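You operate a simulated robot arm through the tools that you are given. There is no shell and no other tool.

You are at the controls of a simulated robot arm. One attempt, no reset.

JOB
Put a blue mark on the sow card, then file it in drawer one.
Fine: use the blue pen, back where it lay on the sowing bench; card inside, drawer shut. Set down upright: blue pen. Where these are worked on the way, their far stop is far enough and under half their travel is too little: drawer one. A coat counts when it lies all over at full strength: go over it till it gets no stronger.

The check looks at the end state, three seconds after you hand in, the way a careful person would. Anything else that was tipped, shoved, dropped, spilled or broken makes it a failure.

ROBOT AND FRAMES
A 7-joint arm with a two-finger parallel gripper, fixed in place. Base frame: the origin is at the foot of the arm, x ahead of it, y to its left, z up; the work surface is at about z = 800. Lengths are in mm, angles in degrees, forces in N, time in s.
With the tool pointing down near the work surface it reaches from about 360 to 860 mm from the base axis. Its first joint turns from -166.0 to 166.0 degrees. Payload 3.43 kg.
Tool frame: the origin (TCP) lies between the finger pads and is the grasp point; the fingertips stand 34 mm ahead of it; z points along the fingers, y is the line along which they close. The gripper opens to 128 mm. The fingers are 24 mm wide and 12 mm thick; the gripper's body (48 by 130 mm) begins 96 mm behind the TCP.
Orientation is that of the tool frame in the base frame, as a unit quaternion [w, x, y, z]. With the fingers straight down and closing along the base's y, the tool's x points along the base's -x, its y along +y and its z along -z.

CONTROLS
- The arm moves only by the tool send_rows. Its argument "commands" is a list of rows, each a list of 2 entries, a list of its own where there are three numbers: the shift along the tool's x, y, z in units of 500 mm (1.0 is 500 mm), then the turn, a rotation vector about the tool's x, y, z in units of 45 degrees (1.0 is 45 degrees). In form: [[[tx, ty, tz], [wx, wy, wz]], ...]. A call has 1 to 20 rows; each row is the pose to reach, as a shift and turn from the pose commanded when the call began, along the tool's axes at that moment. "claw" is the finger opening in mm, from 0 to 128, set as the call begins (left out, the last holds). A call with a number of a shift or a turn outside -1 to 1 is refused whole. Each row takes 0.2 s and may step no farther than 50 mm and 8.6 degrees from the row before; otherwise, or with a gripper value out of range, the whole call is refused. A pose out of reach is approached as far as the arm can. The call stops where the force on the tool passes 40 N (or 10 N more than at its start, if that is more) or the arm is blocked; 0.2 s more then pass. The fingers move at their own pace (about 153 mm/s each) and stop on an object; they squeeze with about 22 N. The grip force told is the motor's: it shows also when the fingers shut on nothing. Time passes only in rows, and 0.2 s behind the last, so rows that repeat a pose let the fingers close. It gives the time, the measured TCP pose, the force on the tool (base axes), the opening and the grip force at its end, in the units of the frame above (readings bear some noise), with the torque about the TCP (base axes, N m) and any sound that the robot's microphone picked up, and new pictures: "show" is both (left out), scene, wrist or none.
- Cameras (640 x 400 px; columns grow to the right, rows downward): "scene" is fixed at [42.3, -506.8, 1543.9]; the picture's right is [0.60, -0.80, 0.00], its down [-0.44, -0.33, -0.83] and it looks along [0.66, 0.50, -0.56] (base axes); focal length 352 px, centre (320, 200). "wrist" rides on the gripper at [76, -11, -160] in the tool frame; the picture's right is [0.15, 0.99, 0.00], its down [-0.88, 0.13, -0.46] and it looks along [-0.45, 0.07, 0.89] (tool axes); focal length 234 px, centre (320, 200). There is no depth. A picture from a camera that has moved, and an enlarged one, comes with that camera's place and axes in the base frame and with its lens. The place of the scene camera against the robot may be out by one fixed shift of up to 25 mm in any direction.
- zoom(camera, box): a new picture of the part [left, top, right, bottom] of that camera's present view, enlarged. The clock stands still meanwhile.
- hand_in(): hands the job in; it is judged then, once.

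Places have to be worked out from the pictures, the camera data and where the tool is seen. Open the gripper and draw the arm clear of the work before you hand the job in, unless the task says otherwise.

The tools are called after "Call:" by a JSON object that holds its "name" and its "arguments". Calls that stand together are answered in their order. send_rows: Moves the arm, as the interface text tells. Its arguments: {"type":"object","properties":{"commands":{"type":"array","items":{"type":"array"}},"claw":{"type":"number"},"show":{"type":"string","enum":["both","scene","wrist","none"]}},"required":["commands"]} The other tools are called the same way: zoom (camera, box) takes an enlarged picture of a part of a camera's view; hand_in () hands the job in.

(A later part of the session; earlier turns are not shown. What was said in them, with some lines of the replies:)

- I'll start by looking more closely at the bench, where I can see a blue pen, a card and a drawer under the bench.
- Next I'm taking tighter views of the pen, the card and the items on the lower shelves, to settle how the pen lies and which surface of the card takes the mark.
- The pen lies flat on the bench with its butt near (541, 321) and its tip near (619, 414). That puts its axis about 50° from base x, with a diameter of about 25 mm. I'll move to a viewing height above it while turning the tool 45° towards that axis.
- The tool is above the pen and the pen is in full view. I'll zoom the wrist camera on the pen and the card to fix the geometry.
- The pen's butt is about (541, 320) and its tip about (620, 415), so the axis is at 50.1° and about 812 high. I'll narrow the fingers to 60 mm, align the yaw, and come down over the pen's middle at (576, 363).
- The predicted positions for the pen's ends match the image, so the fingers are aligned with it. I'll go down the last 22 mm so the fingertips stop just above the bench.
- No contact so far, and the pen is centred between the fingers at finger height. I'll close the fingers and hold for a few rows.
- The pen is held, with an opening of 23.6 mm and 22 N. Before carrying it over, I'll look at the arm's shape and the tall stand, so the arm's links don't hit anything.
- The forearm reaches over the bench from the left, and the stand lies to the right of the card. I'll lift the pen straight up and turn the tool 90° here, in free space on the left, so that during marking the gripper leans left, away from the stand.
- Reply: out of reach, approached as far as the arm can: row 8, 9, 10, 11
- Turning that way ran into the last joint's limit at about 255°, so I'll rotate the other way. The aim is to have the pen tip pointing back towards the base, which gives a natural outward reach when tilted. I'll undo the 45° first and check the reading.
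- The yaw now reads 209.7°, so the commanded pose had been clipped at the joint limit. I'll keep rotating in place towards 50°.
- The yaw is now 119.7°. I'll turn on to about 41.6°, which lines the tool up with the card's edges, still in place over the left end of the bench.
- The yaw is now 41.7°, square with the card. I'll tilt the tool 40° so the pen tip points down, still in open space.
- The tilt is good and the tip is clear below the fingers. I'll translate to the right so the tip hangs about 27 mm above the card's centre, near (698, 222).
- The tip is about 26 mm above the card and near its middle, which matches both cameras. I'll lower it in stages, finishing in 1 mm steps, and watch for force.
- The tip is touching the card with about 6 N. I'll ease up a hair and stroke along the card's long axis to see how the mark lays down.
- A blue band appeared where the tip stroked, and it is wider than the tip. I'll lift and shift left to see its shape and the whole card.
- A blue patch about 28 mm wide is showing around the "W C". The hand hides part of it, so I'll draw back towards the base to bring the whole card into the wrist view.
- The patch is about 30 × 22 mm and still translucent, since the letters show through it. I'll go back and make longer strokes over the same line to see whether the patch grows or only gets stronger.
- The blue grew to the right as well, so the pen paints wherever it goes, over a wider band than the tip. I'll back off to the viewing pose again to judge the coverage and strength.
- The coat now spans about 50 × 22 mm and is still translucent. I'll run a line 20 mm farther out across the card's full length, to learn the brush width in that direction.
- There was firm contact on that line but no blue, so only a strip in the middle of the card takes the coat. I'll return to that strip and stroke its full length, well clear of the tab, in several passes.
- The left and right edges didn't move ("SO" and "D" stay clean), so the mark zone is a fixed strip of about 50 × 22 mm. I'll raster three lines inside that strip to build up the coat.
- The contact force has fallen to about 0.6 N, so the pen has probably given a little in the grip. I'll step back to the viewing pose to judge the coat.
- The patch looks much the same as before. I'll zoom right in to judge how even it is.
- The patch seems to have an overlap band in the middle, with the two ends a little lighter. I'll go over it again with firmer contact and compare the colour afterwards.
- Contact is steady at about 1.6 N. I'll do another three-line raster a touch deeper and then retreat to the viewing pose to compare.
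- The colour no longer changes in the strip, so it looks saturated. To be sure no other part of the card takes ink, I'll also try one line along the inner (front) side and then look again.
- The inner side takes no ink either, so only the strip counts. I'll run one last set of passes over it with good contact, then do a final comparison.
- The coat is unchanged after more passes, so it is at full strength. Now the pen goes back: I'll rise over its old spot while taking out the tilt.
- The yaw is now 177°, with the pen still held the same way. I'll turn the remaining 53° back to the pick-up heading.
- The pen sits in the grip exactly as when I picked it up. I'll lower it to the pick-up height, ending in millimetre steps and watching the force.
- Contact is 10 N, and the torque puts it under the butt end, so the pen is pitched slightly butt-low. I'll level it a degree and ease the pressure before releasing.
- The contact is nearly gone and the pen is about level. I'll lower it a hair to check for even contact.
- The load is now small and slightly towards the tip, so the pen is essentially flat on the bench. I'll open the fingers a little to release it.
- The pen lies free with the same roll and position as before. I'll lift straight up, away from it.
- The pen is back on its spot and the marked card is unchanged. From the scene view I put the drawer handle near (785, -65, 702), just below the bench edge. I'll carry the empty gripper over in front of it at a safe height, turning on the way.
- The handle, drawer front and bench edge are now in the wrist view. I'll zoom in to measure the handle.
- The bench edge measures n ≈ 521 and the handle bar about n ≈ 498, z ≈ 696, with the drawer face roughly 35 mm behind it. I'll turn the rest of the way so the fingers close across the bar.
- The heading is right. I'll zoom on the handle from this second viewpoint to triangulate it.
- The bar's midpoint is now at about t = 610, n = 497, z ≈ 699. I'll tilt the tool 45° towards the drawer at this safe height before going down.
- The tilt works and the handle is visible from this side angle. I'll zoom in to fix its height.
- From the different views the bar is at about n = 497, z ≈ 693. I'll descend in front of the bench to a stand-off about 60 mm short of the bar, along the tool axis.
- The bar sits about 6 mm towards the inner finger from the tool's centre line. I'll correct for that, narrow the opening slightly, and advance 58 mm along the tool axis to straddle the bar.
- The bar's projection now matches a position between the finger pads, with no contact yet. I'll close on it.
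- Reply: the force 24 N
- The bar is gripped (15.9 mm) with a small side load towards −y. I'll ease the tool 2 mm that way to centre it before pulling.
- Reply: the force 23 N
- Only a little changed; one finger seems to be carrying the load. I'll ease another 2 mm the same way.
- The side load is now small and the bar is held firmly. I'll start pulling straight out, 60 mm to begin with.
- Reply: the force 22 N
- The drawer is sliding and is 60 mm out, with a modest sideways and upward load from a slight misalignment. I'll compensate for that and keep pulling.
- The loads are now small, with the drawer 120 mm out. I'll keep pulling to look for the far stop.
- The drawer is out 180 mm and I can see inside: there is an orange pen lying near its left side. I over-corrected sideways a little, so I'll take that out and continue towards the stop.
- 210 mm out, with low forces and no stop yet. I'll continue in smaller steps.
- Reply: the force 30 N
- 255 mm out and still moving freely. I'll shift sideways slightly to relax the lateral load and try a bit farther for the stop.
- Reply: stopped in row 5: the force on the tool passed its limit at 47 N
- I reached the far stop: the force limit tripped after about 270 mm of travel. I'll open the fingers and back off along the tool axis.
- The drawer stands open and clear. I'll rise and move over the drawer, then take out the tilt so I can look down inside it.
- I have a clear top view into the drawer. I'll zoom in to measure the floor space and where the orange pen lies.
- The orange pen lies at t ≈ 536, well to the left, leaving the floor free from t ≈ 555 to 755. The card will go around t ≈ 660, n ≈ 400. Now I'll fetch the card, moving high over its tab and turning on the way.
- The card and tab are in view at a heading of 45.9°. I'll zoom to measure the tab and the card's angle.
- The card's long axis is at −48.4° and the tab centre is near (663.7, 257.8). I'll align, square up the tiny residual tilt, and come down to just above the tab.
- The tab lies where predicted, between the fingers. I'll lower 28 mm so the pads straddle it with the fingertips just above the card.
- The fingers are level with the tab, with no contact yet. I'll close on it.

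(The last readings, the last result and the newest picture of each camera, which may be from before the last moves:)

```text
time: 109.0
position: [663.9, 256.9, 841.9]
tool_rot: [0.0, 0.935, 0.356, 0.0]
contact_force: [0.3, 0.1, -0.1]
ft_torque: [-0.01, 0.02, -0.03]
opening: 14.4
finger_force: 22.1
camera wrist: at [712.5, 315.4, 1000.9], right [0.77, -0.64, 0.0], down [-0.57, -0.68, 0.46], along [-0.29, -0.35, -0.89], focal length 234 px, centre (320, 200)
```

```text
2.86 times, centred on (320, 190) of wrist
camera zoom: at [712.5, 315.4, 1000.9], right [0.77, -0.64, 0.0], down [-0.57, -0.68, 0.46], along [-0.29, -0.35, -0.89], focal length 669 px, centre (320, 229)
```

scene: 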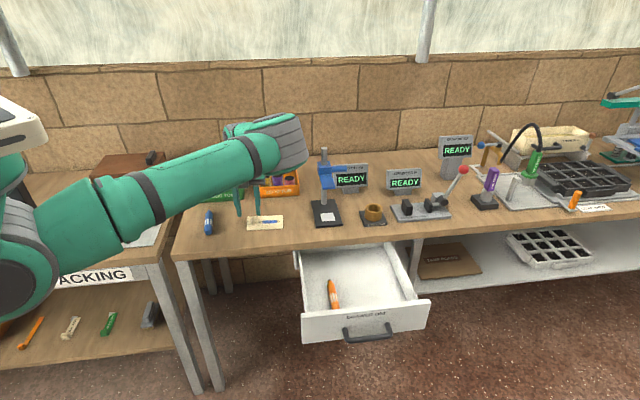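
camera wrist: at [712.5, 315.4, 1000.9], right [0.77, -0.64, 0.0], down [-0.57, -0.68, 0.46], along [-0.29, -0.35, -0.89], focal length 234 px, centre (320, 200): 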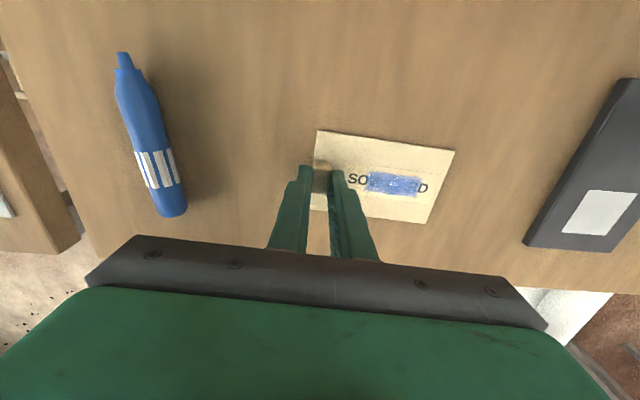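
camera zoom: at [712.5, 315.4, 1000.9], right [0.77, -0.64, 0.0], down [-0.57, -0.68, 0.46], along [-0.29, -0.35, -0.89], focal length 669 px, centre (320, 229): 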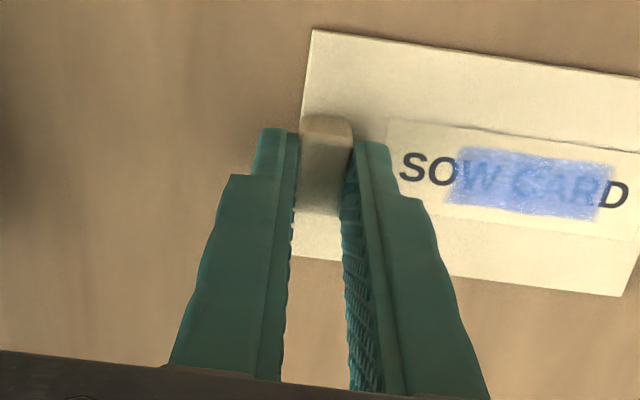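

The tab is gripped (14.4 mm, 22 N). I'll lift gently and check that the card comes up level.

Call:
{"name": "send_rows", "arguments": {"commands": [[[0, 0, -0.01], [0, 0, 0]], [[0, 0, -0.03], [0, 0, 0]], [[0, 0, -0.07], [0, 0, 0]], [[0, 0, -0.13], [0, 0, 0]], [[0, 0, -0.2], [0, 0, 0]], [[0, 0, -0.24], [0, 0, 0]], [[0, 0, -0.24], [0, 0, 0]]], "show": "both"}}

Call:
{"name": "zoom", "arguments": {"camera": "scene", "box": [200, 140, 340, 240]}}

```text
time: 110.6
position: [663.5, 258.1, 961.4]
tool_rot: [-0.001, 0.935, 0.356, -0.001]
contact_force: [-0.1, -0.3, -0.2]
ft_torque: [0.0, 0.01, 0.03]
opening: 14.5
finger_force: 21.5
camera wrist: at [712.3, 315.4, 1122.1], right [0.77, -0.64, 0.0], down [-0.57, -0.68, 0.46], along [-0.29, -0.35, -0.89], focal length 234 px, centre (320, 200)
```

scene: 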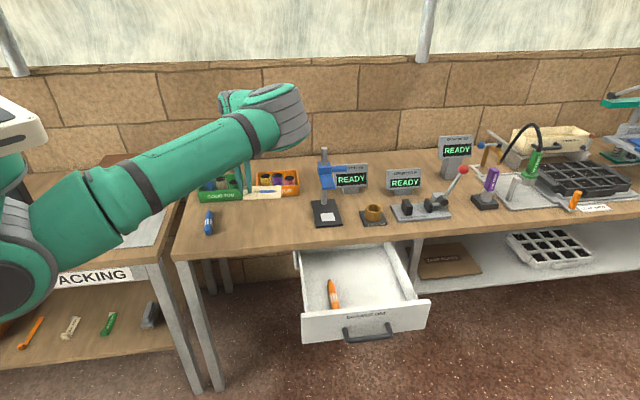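
wrist: 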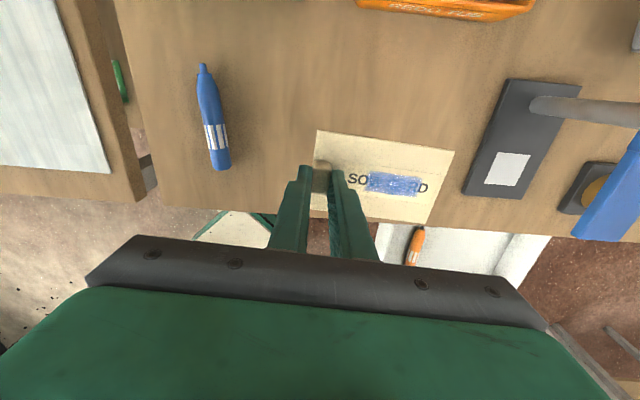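

```text
4.00 times, centred on (270, 190) of scene
camera zoom: at [42.3, -506.8, 1543.9], right [0.6, -0.8, 0.0], down [-0.44, -0.33, -0.83], along [0.66, 0.5, -0.56], focal length 1409 px, centre (520, 240)
```

zoom: 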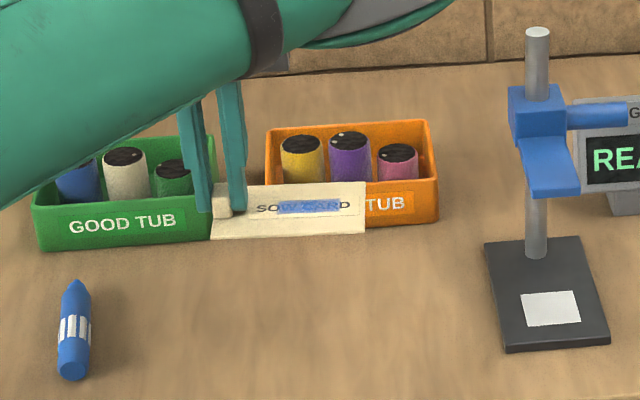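

The card is held level and clear. I'll bring it out over the front of the bench first, away from the stand, and then along to above the open drawer.

Call:
{"name": "send_rows", "arguments": {"commands": [[[-0.0758, 0.0055, 0], [0, 0, 0]], [[-0.1516, 0.0109, 0], [0, 0, 0]], [[-0.2274, 0.0164, 0], [0, 0, 0]], [[-0.3032, 0.0219, 0], [0, 0, 0]], [[-0.379, 0.0273, 0], [0, 0, 0]], [[-0.4548, 0.0328, 0], [0, 0, 0]], [[-0.4543, 0.1018, 0], [0, 0, -0.0103]], [[-0.4538, 0.1708, 0], [0, 0, -0.0207]], [[-0.4533, 0.2398, 0], [0, 0, -0.031]], [[-0.4528, 0.3088, 0], [0, 0, -0.0413]], [[-0.4523, 0.3778, 0], [0, 0, -0.0517]], [[-0.4518, 0.4468, 0], [0, 0, -0.062]], [[-0.4513, 0.5158, 0], [0, 0, -0.0723]], [[-0.4508, 0.5848, 0], [0, 0, -0.0827]], [[-0.4504, 0.654, 0], [0, 0, -0.093]], [[-0.4504, 0.654, 0], [0, 0, -0.093]]], "show": "both"}}

Call:
{"name": "zoom", "arguments": {"camera": "scene", "box": [270, 180, 450, 350]}}

```text
time: 114.0
position: [711.9, -136.7, 960.4]
tool_rot: [0.0, 0.921, 0.389, 0.0]
contact_force: [-0.2, -0.2, -0.3]
ft_torque: [0.02, 0.01, -0.01]
opening: 14.4
finger_force: 21.7
camera wrist: at [757.0, -76.0, 1120.5], right [0.81, -0.58, 0.0], down [-0.52, -0.72, 0.46], along [-0.27, -0.37, -0.89], focal length 234 px, centre (320, 200)
```

scene: 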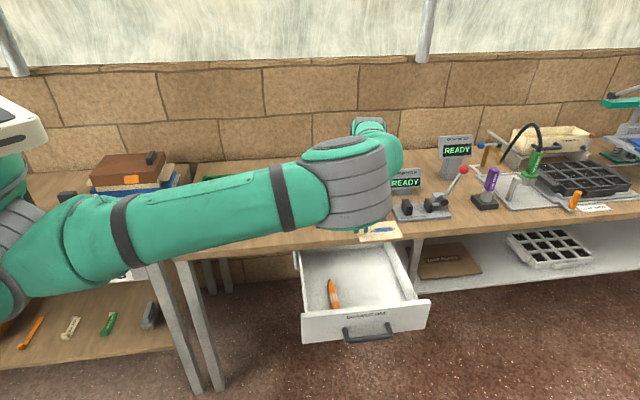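
wrist: 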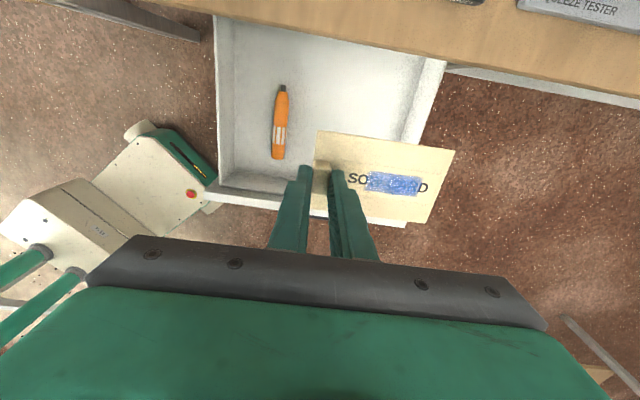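

```text
2.35 times, centred on (360, 265) of scene
camera zoom: at [42.3, -506.8, 1543.9], right [0.6, -0.8, 0.0], down [-0.44, -0.33, -0.83], along [0.66, 0.5, -0.56], focal length 829 px, centre (226, 47)
```

zoom: 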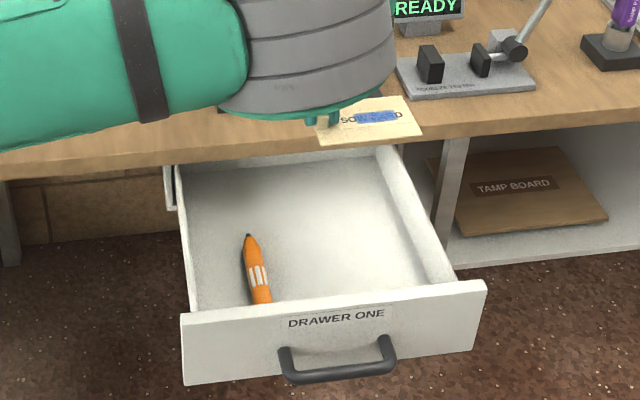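

The card hangs over the drawer, spanning t ≈ 597–717 and n ≈ 361–436, clear of the orange pen, the walls and the bench edge. I'll lower it most of the way, to about 25 mm above the estimated floor.

Call:
{"name": "send_rows", "arguments": {"commands": [[[0, 0, 0.08], [0, 0, 0]], [[0, 0, 0.16], [0, 0, 0]], [[0, 0, 0.24], [0, 0, 0]], [[0, 0, 0.32], [0, 0, 0]], [[0, 0, 0.4], [0, 0, 0]], [[0, 0, 0.46], [0, 0, 0]], [[0, 0, 0.476], [0, 0, 0]], [[0, 0, 0.476], [0, 0, 0]]], "show": "both"}}

Call:
{"name": "zoom", "arguments": {"camera": "scene", "box": [280, 220, 440, 340]}}

```text
time: 115.8
position: [713.0, -137.9, 720.9]
tool_rot: [-0.001, 0.921, 0.39, 0.0]
contact_force: [-0.3, -0.5, -0.4]
ft_torque: [0.04, 0.0, 0.02]
opening: 14.2
finger_force: 21.8
camera wrist: at [757.6, -75.7, 882.0], right [0.81, -0.58, 0.0], down [-0.52, -0.72, 0.46], along [-0.27, -0.37, -0.89], focal length 234 px, centre (320, 200)
```

scene: 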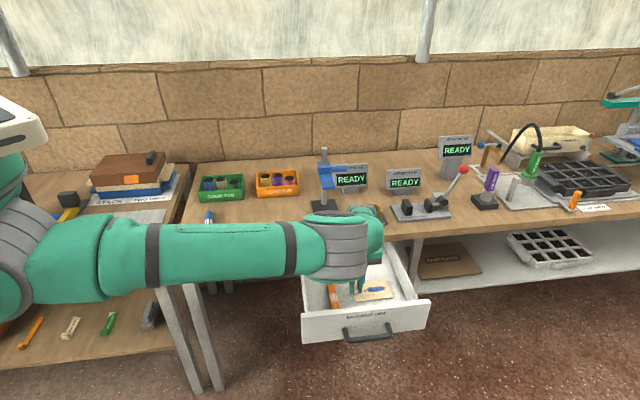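
wrist: 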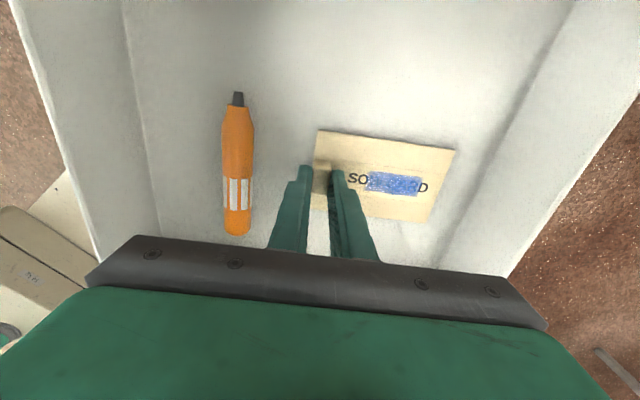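

```text
3.33 times, centred on (360, 280) of scene
camera zoom: at [42.3, -506.8, 1543.9], right [0.6, -0.8, 0.0], down [-0.44, -0.33, -0.83], along [0.66, 0.5, -0.56], focal length 1174 px, centre (187, -67)
```

zoom: 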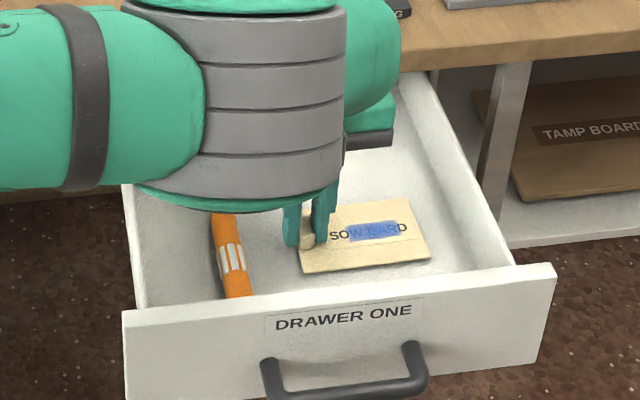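

The card is inside the drawer, a little above the floor. I'll lower in small steps and watch the force.

Call:
{"name": "send_rows", "arguments": {"commands": [[[0, 0, 0.006], [0, 0, 0]], [[0, 0, 0.012], [0, 0, 0]], [[0, 0, 0.018], [0, 0, 0]], [[0, 0, 0.024], [0, 0, 0]]], "show": "none"}}

Call:
{"name": "zoom", "arguments": {"camera": "wrist", "box": [200, 80, 480, 260]}}

```text
time: 117.0
position: [715.4, -135.1, 713.2]
tool_rot: [-0.001, 0.921, 0.389, 0.002]
contact_force: [-2.3, 2.6, 12.0]
ft_torque: [-0.09, 0.04, -0.02]
opening: 14.3
finger_force: 21.7
stopped in row 4: the force on the tool passed its limit at 41 N (the readings are from after the stop); the commanded pose is now the measured one
```

```text
2.22 times, centred on (340, 170) of wrist
camera zoom: at [758.9, -75.0, 873.6], right [0.81, -0.58, 0.0], down [-0.52, -0.72, 0.45], along [-0.26, -0.37, -0.89], focal length 520 px, centre (276, 267)
```

zoom: 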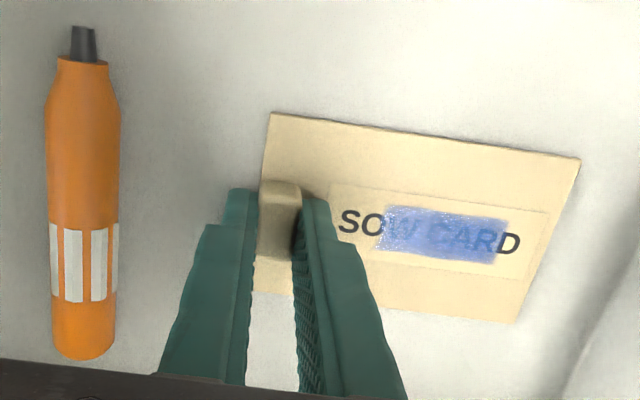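

The card has met the drawer floor: the step stopped on force, and the torque puts the contact under the card. I'll back up a millimetre to unload before releasing.

Call:
{"name": "send_rows", "arguments": {"commands": [[[0, 0, -0.001], [0, 0, 0]], [[0, 0, -0.002], [0, 0, 0]]], "show": "none"}}

Call:
{"name": "zoom", "arguments": {"camera": "scene", "box": [320, 255, 420, 320]}}

```text
time: 117.6
position: [715.9, -136.8, 712.4]
tool_rot: [0.0, 0.921, 0.39, 0.002]
contact_force: [0.1, 1.4, 9.8]
ft_torque: [-0.02, -0.06, 0.03]
opening: 14.8
finger_force: 22.4
```

```text
6.15 times, centred on (370, 288) of scene
camera zoom: at [42.3, -506.8, 1543.9], right [0.6, -0.8, 0.0], down [-0.44, -0.33, -0.83], along [0.66, 0.5, -0.56], focal length 2168 px, centre (12, -338)
```

zoom: 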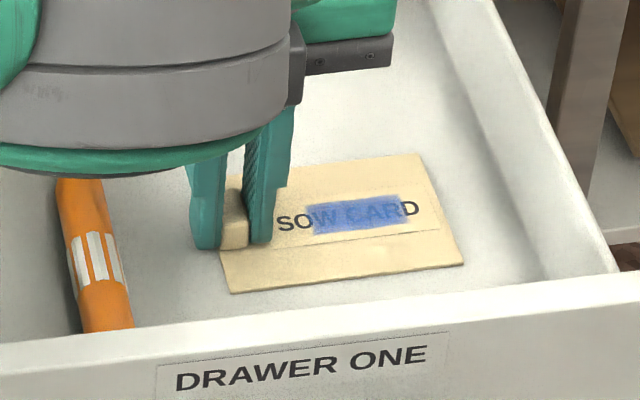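

There is still about 10 N upward. I'll rise another 1.5 mm.

Call:
{"name": "send_rows", "arguments": {"commands": [[[0, 0, -0.0015], [0, 0, 0]], [[0, 0, -0.003], [0, 0, 0]], [[0, 0, -0.003], [0, 0, 0]]], "show": "none"}}

```text
time: 118.4
position: [714.2, -136.5, 714.8]
tool_rot: [0.0, 0.921, 0.39, 0.002]
contact_force: [-0.7, 0.3, 0.3]
ft_torque: [0.0, -0.02, 0.03]
opening: 14.3
finger_force: 22.4
```

It is unloaded with the card resting on the floor. I'll release the tab.

Call:
{"name": "send_rows", "arguments": {"commands": [[[0, 0, 0], [0, 0, 0]], [[0, 0, 0], [0, 0, 0]], [[0, 0, 0], [0, 0, 0]]], "claw": 36, "show": "wrist"}}

Call:
{"name": "zoom", "arguments": {"camera": "wrist", "box": [200, 80, 480, 260]}}

```text
time: 119.2
position: [715.6, -136.2, 714.4]
tool_rot: [0.0, 0.921, 0.39, 0.002]
contact_force: [-0.1, 0.0, -0.8]
ft_torque: [-0.02, 0.01, 0.0]
opening: 36.1
finger_force: 0.0
camera wrist: at [758.4, -75.3, 874.8], right [0.81, -0.58, 0.0], down [-0.52, -0.72, 0.45], along [-0.26, -0.37, -0.89], focal length 234 px, centre (320, 200)
```

wrist: 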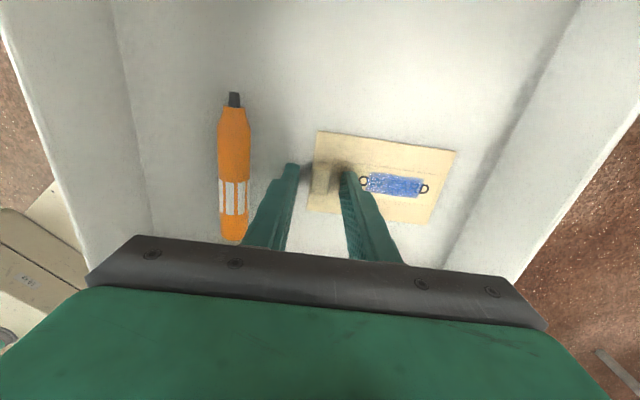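

```text
2.22 times, centred on (340, 170) of wrist
camera zoom: at [758.4, -75.3, 874.8], right [0.81, -0.58, 0.0], down [-0.52, -0.72, 0.45], along [-0.26, -0.37, -0.89], focal length 520 px, centre (276, 267)
```

zoom: 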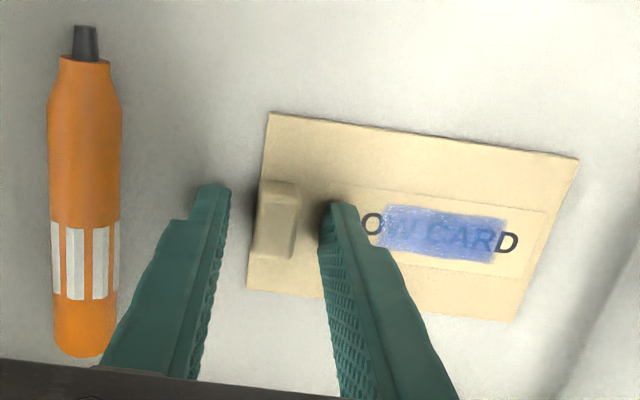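

The card lies free on the drawer floor, clear of everything. I'll raise the gripper straight out and close the fingers.

Call:
{"name": "send_rows", "arguments": {"commands": [[[0, 0, -0.03], [0, 0, 0]], [[0, 0, -0.1], [0, 0, 0]], [[0, 0, -0.18], [0, 0, 0]], [[0, 0, -0.26], [0, 0, 0]], [[0, 0, -0.34], [0, 0, 0]], [[0, 0, -0.42], [0, 0, 0]], [[0, 0, -0.5], [0, 0, 0]], [[0, 0, -0.56], [0, 0, 0]], [[0, 0, -0.56], [0, 0, 0]]], "show": "both"}}

Call:
{"name": "zoom", "arguments": {"camera": "scene", "box": [280, 220, 440, 350]}}

```text
time: 121.2
position: [713.8, -136.0, 993.6]
tool_rot: [-0.001, 0.921, 0.389, 0.002]
contact_force: [0.0, 0.2, -0.5]
ft_torque: [-0.01, -0.05, -0.02]
opening: 35.9
finger_force: 0.1
camera wrist: at [758.0, -75.4, 1154.7], right [0.81, -0.58, 0.0], down [-0.52, -0.72, 0.45], along [-0.26, -0.37, -0.89], focal length 234 px, centre (320, 200)
```

scene: 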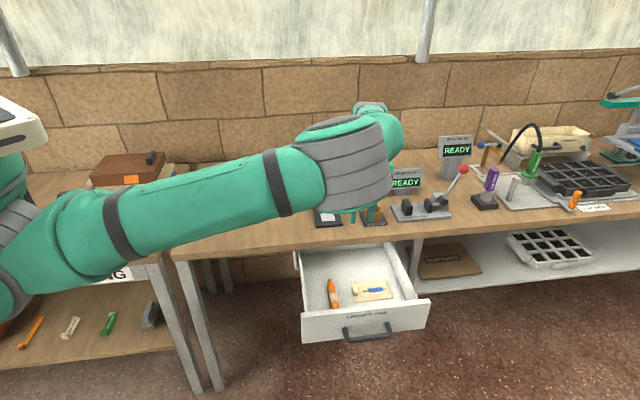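
wrist: 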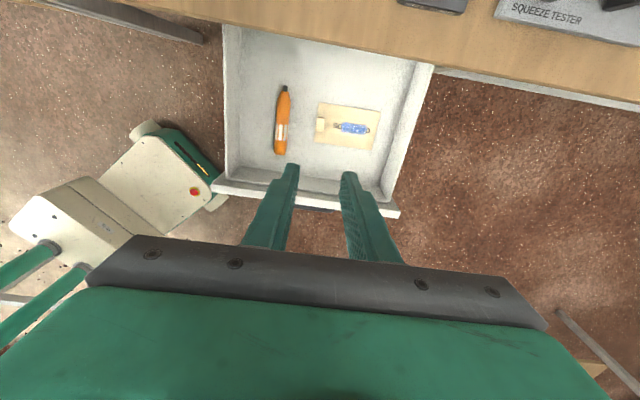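

```text
3.08 times, centred on (360, 285) of scene
camera zoom: at [42.3, -506.8, 1543.9], right [0.6, -0.8, 0.0], down [-0.44, -0.33, -0.83], along [0.66, 0.5, -0.56], focal length 1084 px, centre (197, -62)
```

zoom: 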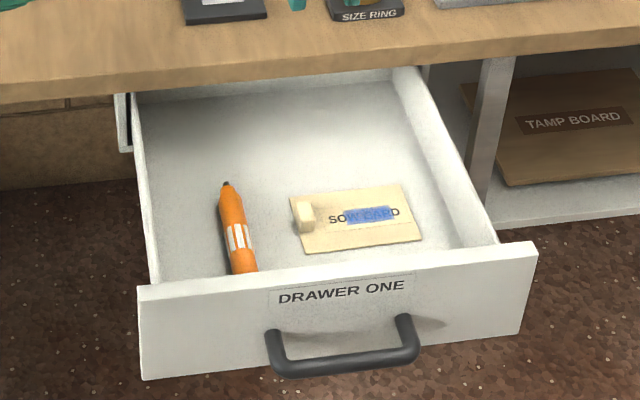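

The card lies flat in the drawer beside the orange pen. I'll move out in front of the handle with the fingers closed and go down.

Call:
{"name": "send_rows", "arguments": {"commands": [[[-0.0733, 0.001, 0], [0, 0, 0]], [[-0.1467, 0.001, 0], [0, 0, 0]], [[-0.22, 0.002, 0], [0, 0, 0]], [[-0.2933, 0.002, 0], [0, 0, 0]], [[-0.3667, 0.003, 0], [0, 0, 0]], [[-0.44, 0.004, 0], [0, 0, 0]], [[-0.44, 0.004, 0.08], [0, 0, 0]], [[-0.44, 0.004, 0.16], [0, 0, 0]], [[-0.44, 0.004, 0.24], [0, 0, 0]], [[-0.44, 0.004, 0.32], [0, 0, 0]], [[-0.44, 0.004, 0.38], [0, 0, 0]], [[-0.44, 0.004, 0.38], [0, 0, 0]]], "claw": 0, "show": "both"}}

```text
time: 123.8
position: [561.9, -297.7, 803.0]
tool_rot: [-0.001, 0.921, 0.39, 0.002]
contact_force: [-0.7, 0.5, 0.2]
ft_torque: [0.0, 0.0, 0.0]
opening: 0.0
finger_force: 22.2
camera wrist: at [606.1, -235.1, 963.6], right [0.81, -0.58, 0.0], down [-0.52, -0.72, 0.45], along [-0.26, -0.37, -0.89], focal length 234 px, centre (320, 200)
```

scene: 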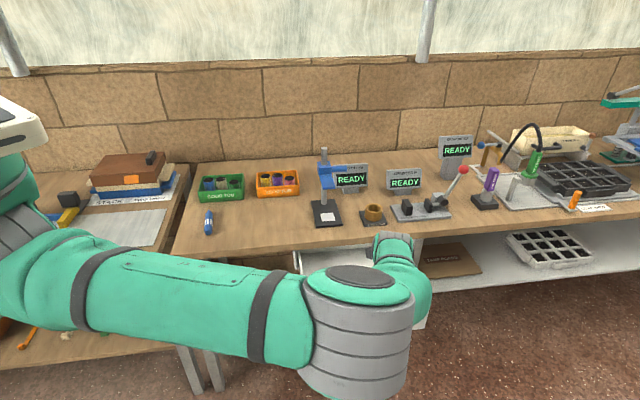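
wrist: 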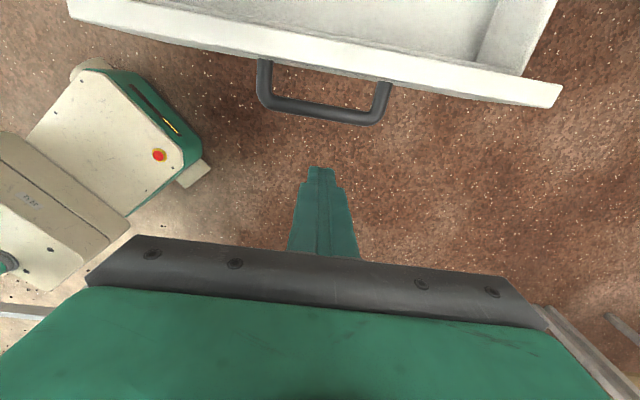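

The closed fingertips are centred on the handle and about 25 mm in front of it. I'll descend to bar height.

Call:
{"name": "send_rows", "arguments": {"commands": [[[0, 0, 0.06], [0, 0, 0]], [[0, 0, 0.12], [0, 0, 0]], [[0, 0, 0.18], [0, 0, 0]], [[0, 0, 0.18], [0, 0, 0]]], "show": "both"}}

Call:
{"name": "zoom", "arguments": {"camera": "wrist", "box": [240, 60, 420, 260]}}

```text
time: 124.8
position: [562.7, -296.9, 713.9]
tool_rot: [0.0, 0.921, 0.391, 0.002]
contact_force: [0.7, -0.6, 0.2]
ft_torque: [-0.02, 0.0, 0.01]
opening: 0.0
finger_force: 22.5
camera wrist: at [606.8, -235.3, 873.7], right [0.81, -0.58, 0.0], down [-0.52, -0.72, 0.45], along [-0.26, -0.37, -0.89], focal length 234 px, centre (320, 200)
```

scene: 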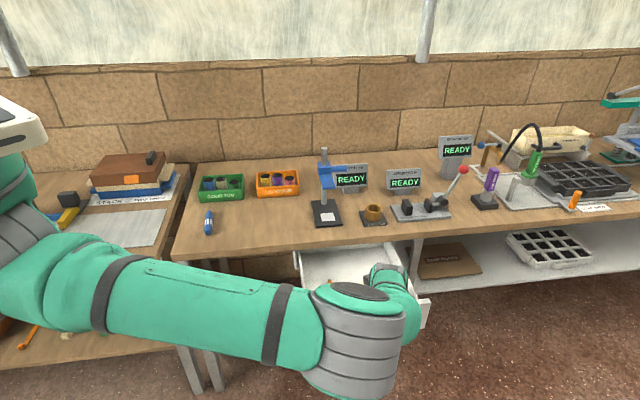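
wrist: 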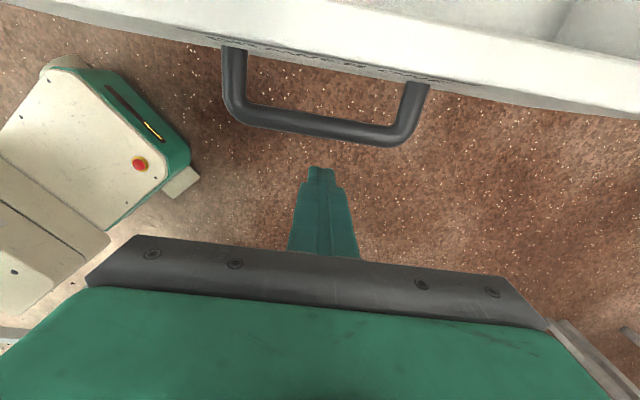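

```text
2.00 times, centred on (330, 160) of wrist
camera zoom: at [606.8, -235.3, 873.7], right [0.81, -0.58, 0.0], down [-0.52, -0.72, 0.45], along [-0.26, -0.37, -0.89], focal length 468 px, centre (300, 280)
```

zoom: 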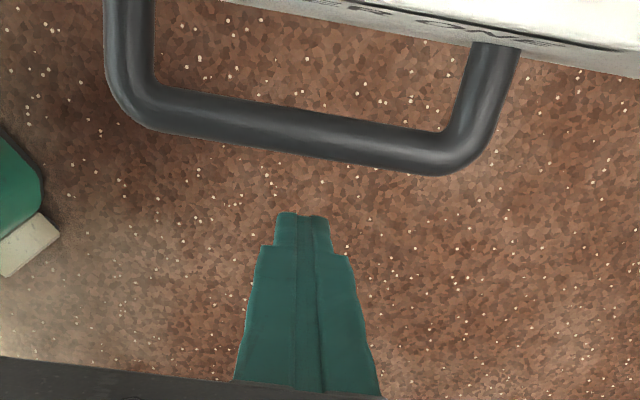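

The fingertips are level with the bar. I'll push the handle smoothly inward along the drawer's axis.

Call:
{"name": "send_rows", "arguments": {"commands": [[[0.02, 0, 0], [0, 0, 0]], [[0.035, 0, 0], [0, 0, 0]], [[0.05, 0, 0], [0, 0, 0]], [[0.065, 0, 0], [0, 0, 0]], [[0.08, 0, 0], [0, 0, 0]], [[0.1, 0, 0], [0, 0, 0]], [[0.125, 0, 0], [0, 0, 0]], [[0.15, 0, 0], [0, 0, 0]], [[0.175, 0, 0], [0, 0, 0]], [[0.2, 0, 0], [0, 0, 0]], [[0.225, 0, 0], [0, 0, 0]], [[0.25, 0, 0], [0, 0, 0]]], "show": "both"}}

```text
time: 127.4
position: [650.3, -204.8, 715.1]
tool_rot: [-0.001, 0.921, 0.39, 0.003]
contact_force: [0.0, -0.2, -0.3]
ft_torque: [0.04, -0.01, -0.03]
opening: 0.0
finger_force: 22.1
camera wrist: at [694.2, -144.6, 874.7], right [0.81, -0.58, 0.0], down [-0.52, -0.72, 0.45], along [-0.26, -0.37, -0.89], focal length 234 px, centre (320, 200)
```

scene: 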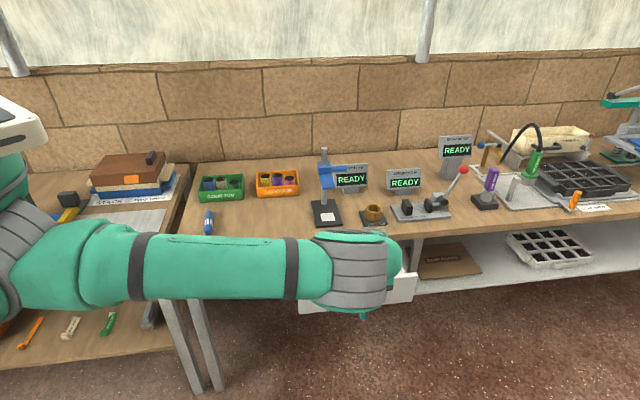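
wrist: 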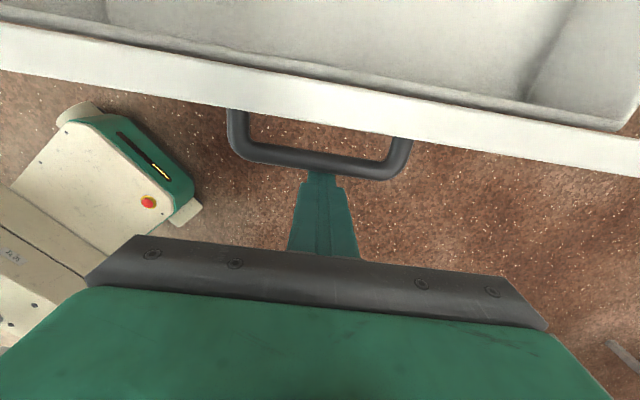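

The drawer is sliding in with hardly any force. I'll keep pushing.

Call:
{"name": "send_rows", "arguments": {"commands": [[[0.025, 0, 0], [0, 0, 0]], [[0.05, 0, 0], [0, 0, 0]], [[0.075, 0, 0], [0, 0, 0]], [[0.1, 0, 0], [0, 0, 0]], [[0.125, 0, 0], [0, 0, 0]], [[0.15, 0, 0], [0, 0, 0]], [[0.175, 0, 0], [0, 0, 0]], [[0.2, 0, 0], [0, 0, 0]], [[0.225, 0, 0], [0, 0, 0]], [[0.25, 0, 0], [0, 0, 0]], [[0.275, 0, 0], [0, 0, 0]]], "show": "both"}}

```text
time: 129.8
position: [745.6, -107.3, 714.8]
tool_rot: [0.0, 0.921, 0.389, 0.002]
contact_force: [0.2, -0.1, 0.7]
ft_torque: [0.01, -0.03, 0.02]
opening: 0.0
finger_force: 21.9
camera wrist: at [789.9, -45.6, 875.1], right [0.81, -0.58, 0.0], down [-0.52, -0.72, 0.45], along [-0.26, -0.37, -0.89], focal length 234 px, centre (320, 200)
```

scene: 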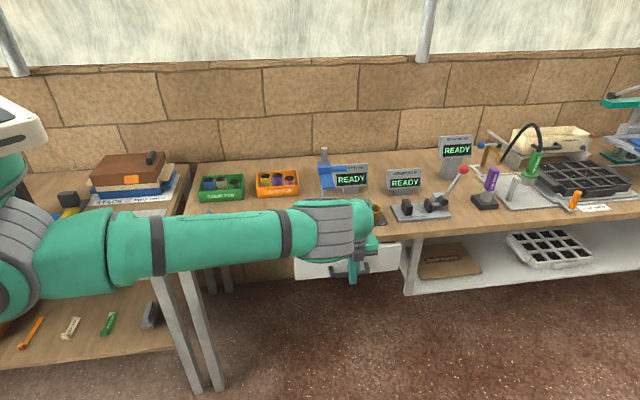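
wrist: 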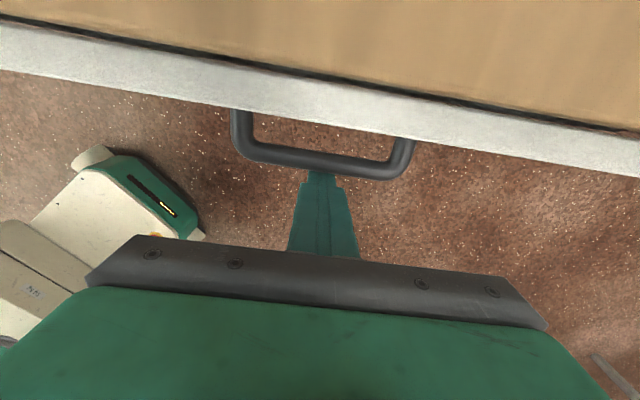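

About 36 mm remains. I'll finish in small steps until the stop is felt.

Call:
{"name": "send_rows", "arguments": {"commands": [[[0.016, 0, 0], [0, 0, 0]], [[0.032, 0, 0], [0, 0, 0]], [[0.046, 0, 0], [0, 0, 0]], [[0.056, 0, 0], [0, 0, 0]], [[0.064, 0, 0], [0, 0, 0]]], "show": "both"}}

```text
time: 131.0
position: [769.2, -85.0, 713.7]
tool_rot: [-0.001, 0.921, 0.39, 0.002]
contact_force: [0.0, 0.2, 0.1]
ft_torque: [-0.03, 0.0, -0.02]
opening: 0.1
finger_force: 22.2
camera wrist: at [811.8, -23.3, 874.7], right [0.81, -0.58, 0.0], down [-0.52, -0.72, 0.45], along [-0.26, -0.37, -0.89], focal length 234 px, centre (320, 200)
```

scene: 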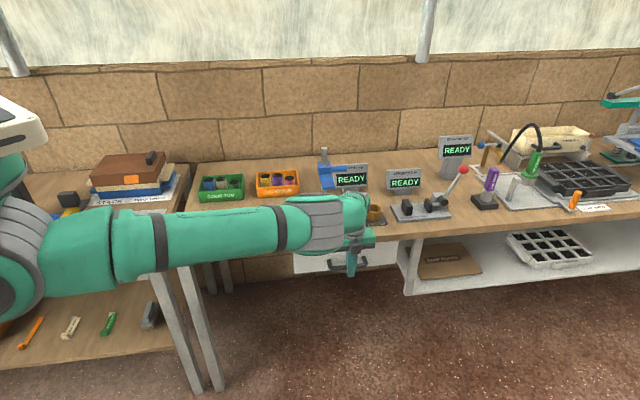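
wrist: 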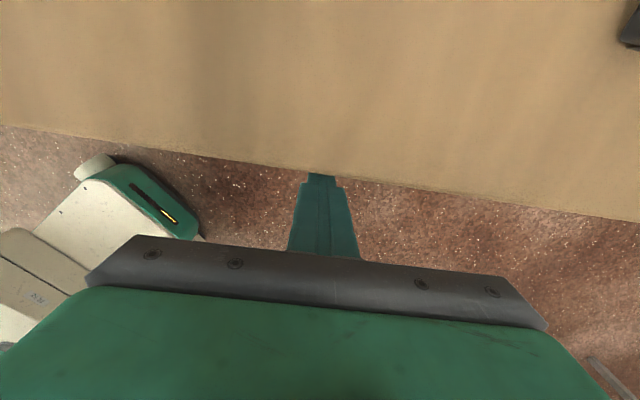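

There's no stop force yet (n ≈ 475). I'll continue in 2 mm steps.

Call:
{"name": "send_rows", "arguments": {"commands": [[[0.004, 0, 0], [0, 0, 0]], [[0.008, 0, 0], [0, 0, 0]], [[0.012, 0, 0], [0, 0, 0]], [[0.016, 0, 0], [0, 0, 0]], [[0.02, 0, 0], [0, 0, 0]]], "show": "scene"}}

```text
time: 131.9
position: [768.9, -85.1, 712.3]
tool_rot: [0.001, 0.922, 0.388, -0.004]
contact_force: [-4.1, -2.8, 2.4]
ft_torque: [-0.01, 0.04, 0.02]
opening: 0.1
finger_force: 21.9
stopped in row 4: the force on the tool passed its limit at 44 N (the readings are from after the stop); the commanded pose is now the measured one
```

scene: 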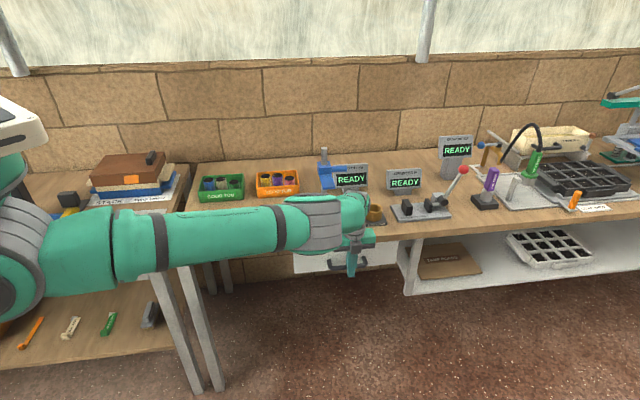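

The stop was felt at 44 N, so the drawer is shut. I'll back straight away from the handle and rise.

Call:
{"name": "send_rows", "arguments": {"commands": [[[-0.04, 0, 0], [0, 0, 0]], [[-0.1, 0, 0], [0, 0, 0]], [[-0.16, 0, 0], [0, 0, 0]], [[-0.2, 0, -0.06], [0, 0, 0]], [[-0.2, 0, -0.14], [0, 0, 0]], [[-0.2, 0, -0.22], [0, 0, 0]], [[-0.2, 0, -0.3], [0, 0, 0]], [[-0.2, 0, -0.38], [0, 0, 0]], [[-0.2, 0, -0.46], [0, 0, 0]], [[-0.2, 0, -0.5], [0, 0, 0]], [[-0.2, 0, -0.5], [0, 0, 0]]], "show": "both"}}

Call:
{"name": "zoom", "arguments": {"camera": "scene", "box": [280, 225, 420, 290]}}

Call:
{"name": "zoom", "arguments": {"camera": "scene", "box": [290, 130, 480, 240]}}

```text
time: 134.3
position: [701.4, -155.0, 964.8]
tool_rot: [0.0, 0.921, 0.389, -0.003]
contact_force: [0.3, -0.8, 0.6]
ft_torque: [-0.03, 0.01, -0.01]
opening: 0.0
finger_force: 22.1
camera wrist: at [746.9, -93.4, 1124.4], right [0.81, -0.59, 0.0], down [-0.52, -0.72, 0.46], along [-0.27, -0.37, -0.89], focal length 234 px, centre (320, 200)
```

scene: 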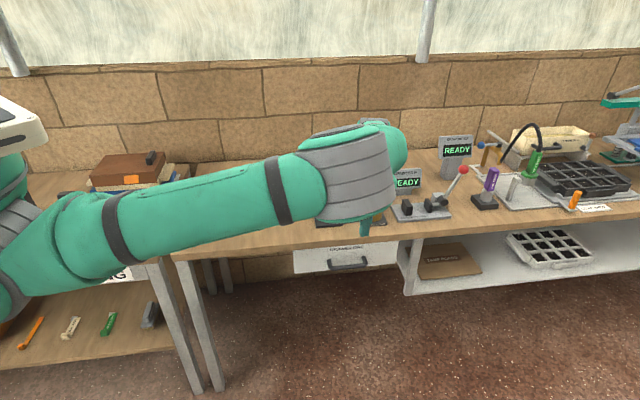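
wrist: 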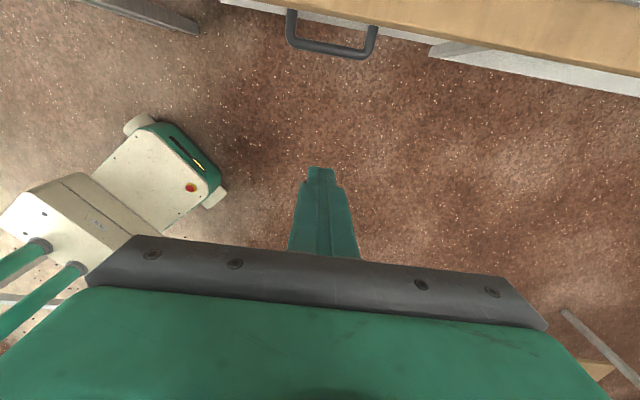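

```text
4.57 times, centred on (350, 258) of scene
camera zoom: at [42.3, -506.8, 1543.9], right [0.6, -0.8, 0.0], down [-0.44, -0.33, -0.83], along [0.66, 0.5, -0.56], focal length 1610 px, centre (183, -63)
```

zoom: 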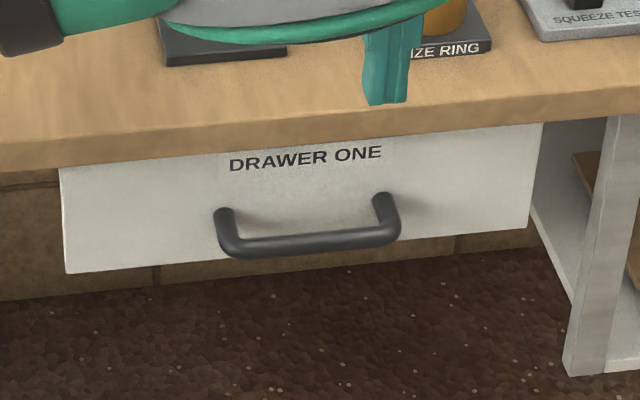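

```text
3.37 times, centred on (385, 185) of scene
camera zoom: at [42.3, -506.8, 1543.9], right [0.6, -0.8, 0.0], down [-0.44, -0.33, -0.83], along [0.66, 0.5, -0.56], focal length 1186 px, centre (101, 250)
```

zoom: 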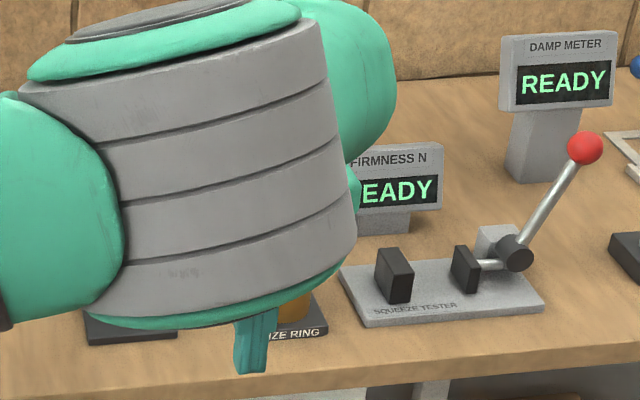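

The drawer front and handle look exactly as they did at the start, so it is shut. I'll raise the arm clear of the bench, open the gripper, and check the pen and surroundings one last time.

Call:
{"name": "send_rows", "arguments": {"commands": [[[-0.02, 0, -0.07], [0, 0, 0]], [[-0.05, 0, -0.14], [0, 0, 0]], [[-0.08, 0, -0.21], [0, 0, 0]], [[-0.11, 0, -0.28], [0, 0, 0]], [[-0.14, 0, -0.35], [0, 0, 0]], [[-0.17, 0, -0.42], [0, 0, 0]], [[-0.2, 0, -0.47], [0, 0, 0]], [[-0.2, 0, -0.47], [0, 0, 0]]], "claw": 100, "show": "both"}}

Call:
{"name": "zoom", "arguments": {"camera": "scene", "box": [195, 200, 225, 240]}}

Call:
{"name": "zoom", "arguments": {"camera": "scene", "box": [180, 150, 340, 250]}}

Call:
{"name": "zoom", "arguments": {"camera": "scene", "box": [280, 130, 480, 290]}}

```text
time: 136.1
position: [631.4, -226.9, 1201.0]
tool_rot: [0.001, 0.922, 0.388, -0.003]
contact_force: [0.0, 0.3, 0.2]
ft_torque: [-0.05, 0.05, 0.01]
opening: 100.0
finger_force: 0.2
camera wrist: at [677.2, -165.0, 1360.0], right [0.81, -0.59, 0.0], down [-0.52, -0.72, 0.46], along [-0.27, -0.37, -0.89], focal length 234 px, centre (320, 200)
```

scene: 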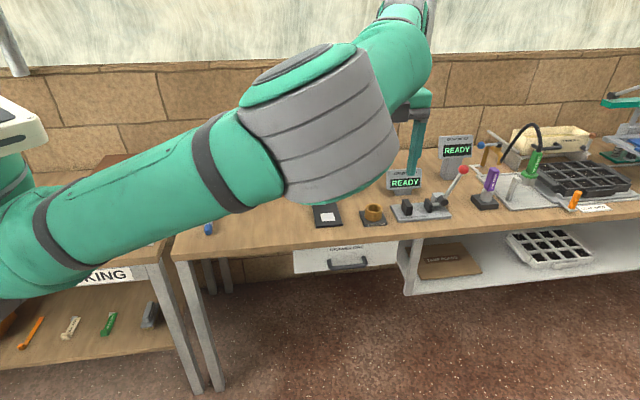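
wrist: 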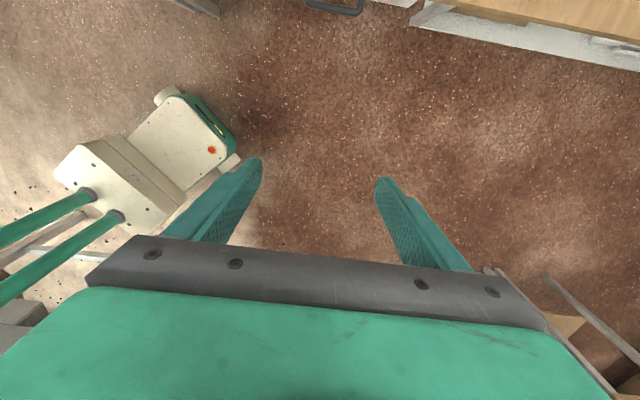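

```text
10.00 times, centred on (210, 220) of scene
camera zoom: at [42.3, -506.8, 1543.9], right [0.6, -0.8, 0.0], down [-0.44, -0.33, -0.83], along [0.66, 0.5, -0.56], focal length 3522 px, centre (1420, 0)
```

zoom: 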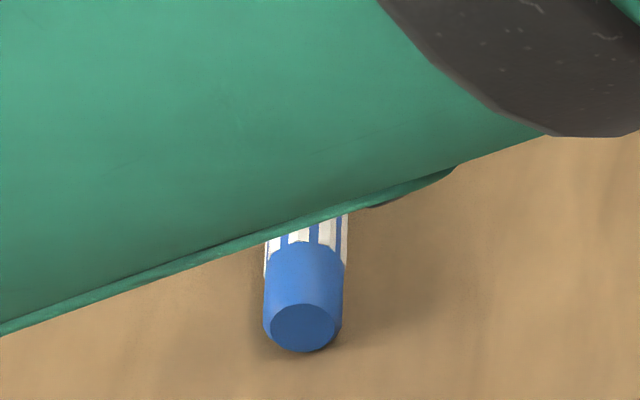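

```text
4.00 times, centred on (260, 200) of scene
camera zoom: at [42.3, -506.8, 1543.9], right [0.6, -0.8, 0.0], down [-0.44, -0.33, -0.83], along [0.66, 0.5, -0.56], focal length 1409 px, centre (560, 200)
```

zoom: 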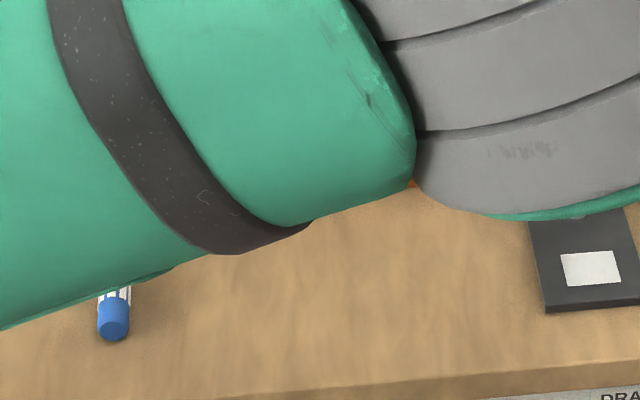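

```text
2.50 times, centred on (380, 210) of scene
camera zoom: at [42.3, -506.8, 1543.9], right [0.6, -0.8, 0.0], down [-0.44, -0.33, -0.83], along [0.66, 0.5, -0.56], focal length 881 px, centre (170, 175)
```

zoom: 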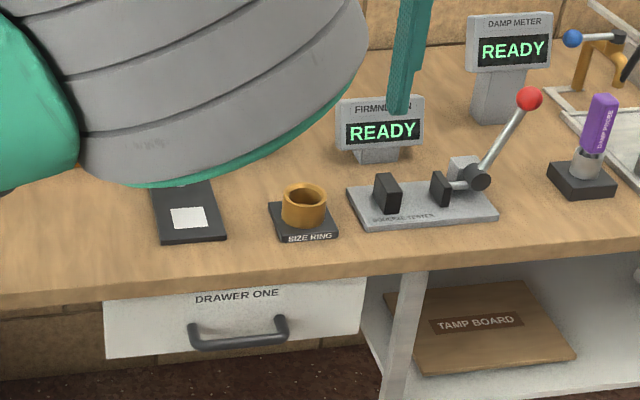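

The pen lies where it did at the start, with the same roll, and the drawer is shut with the marked card inside. Nothing else on the bench appears moved, and the gripper is open and clear of the work, so I'm handing in.

Call:
{"name": "hand_in", "arguments": {}}

```text
The job is handed in.
```

I put a blue mark on the sow card, filed the card in drawer one and handed the job in. I haven't had a result back from the check.

- **Mark:** only a strip in the middle of the card, about 50 × 22 mm, takes the blue. I went over it until the colour got no stronger. Lines outside that strip left no ink.
- **Pen:** the blue pen is back on the sowing bench where it was, lying as it did at the start. I took "set down upright" to mean the same side up as before. If it meant standing on its end, this part is wrong.
- **Drawer and card:** I pulled drawer one out to its far stop, about 270 mm. The card lies flat inside beside an orange pen that was already there. I pushed the drawer in until it hit its stop, and its front looks the same as at the start.
- **Everything else:** from the pictures, nothing else on the bench moved. I opened the gripper and raised the arm clear before handing in.
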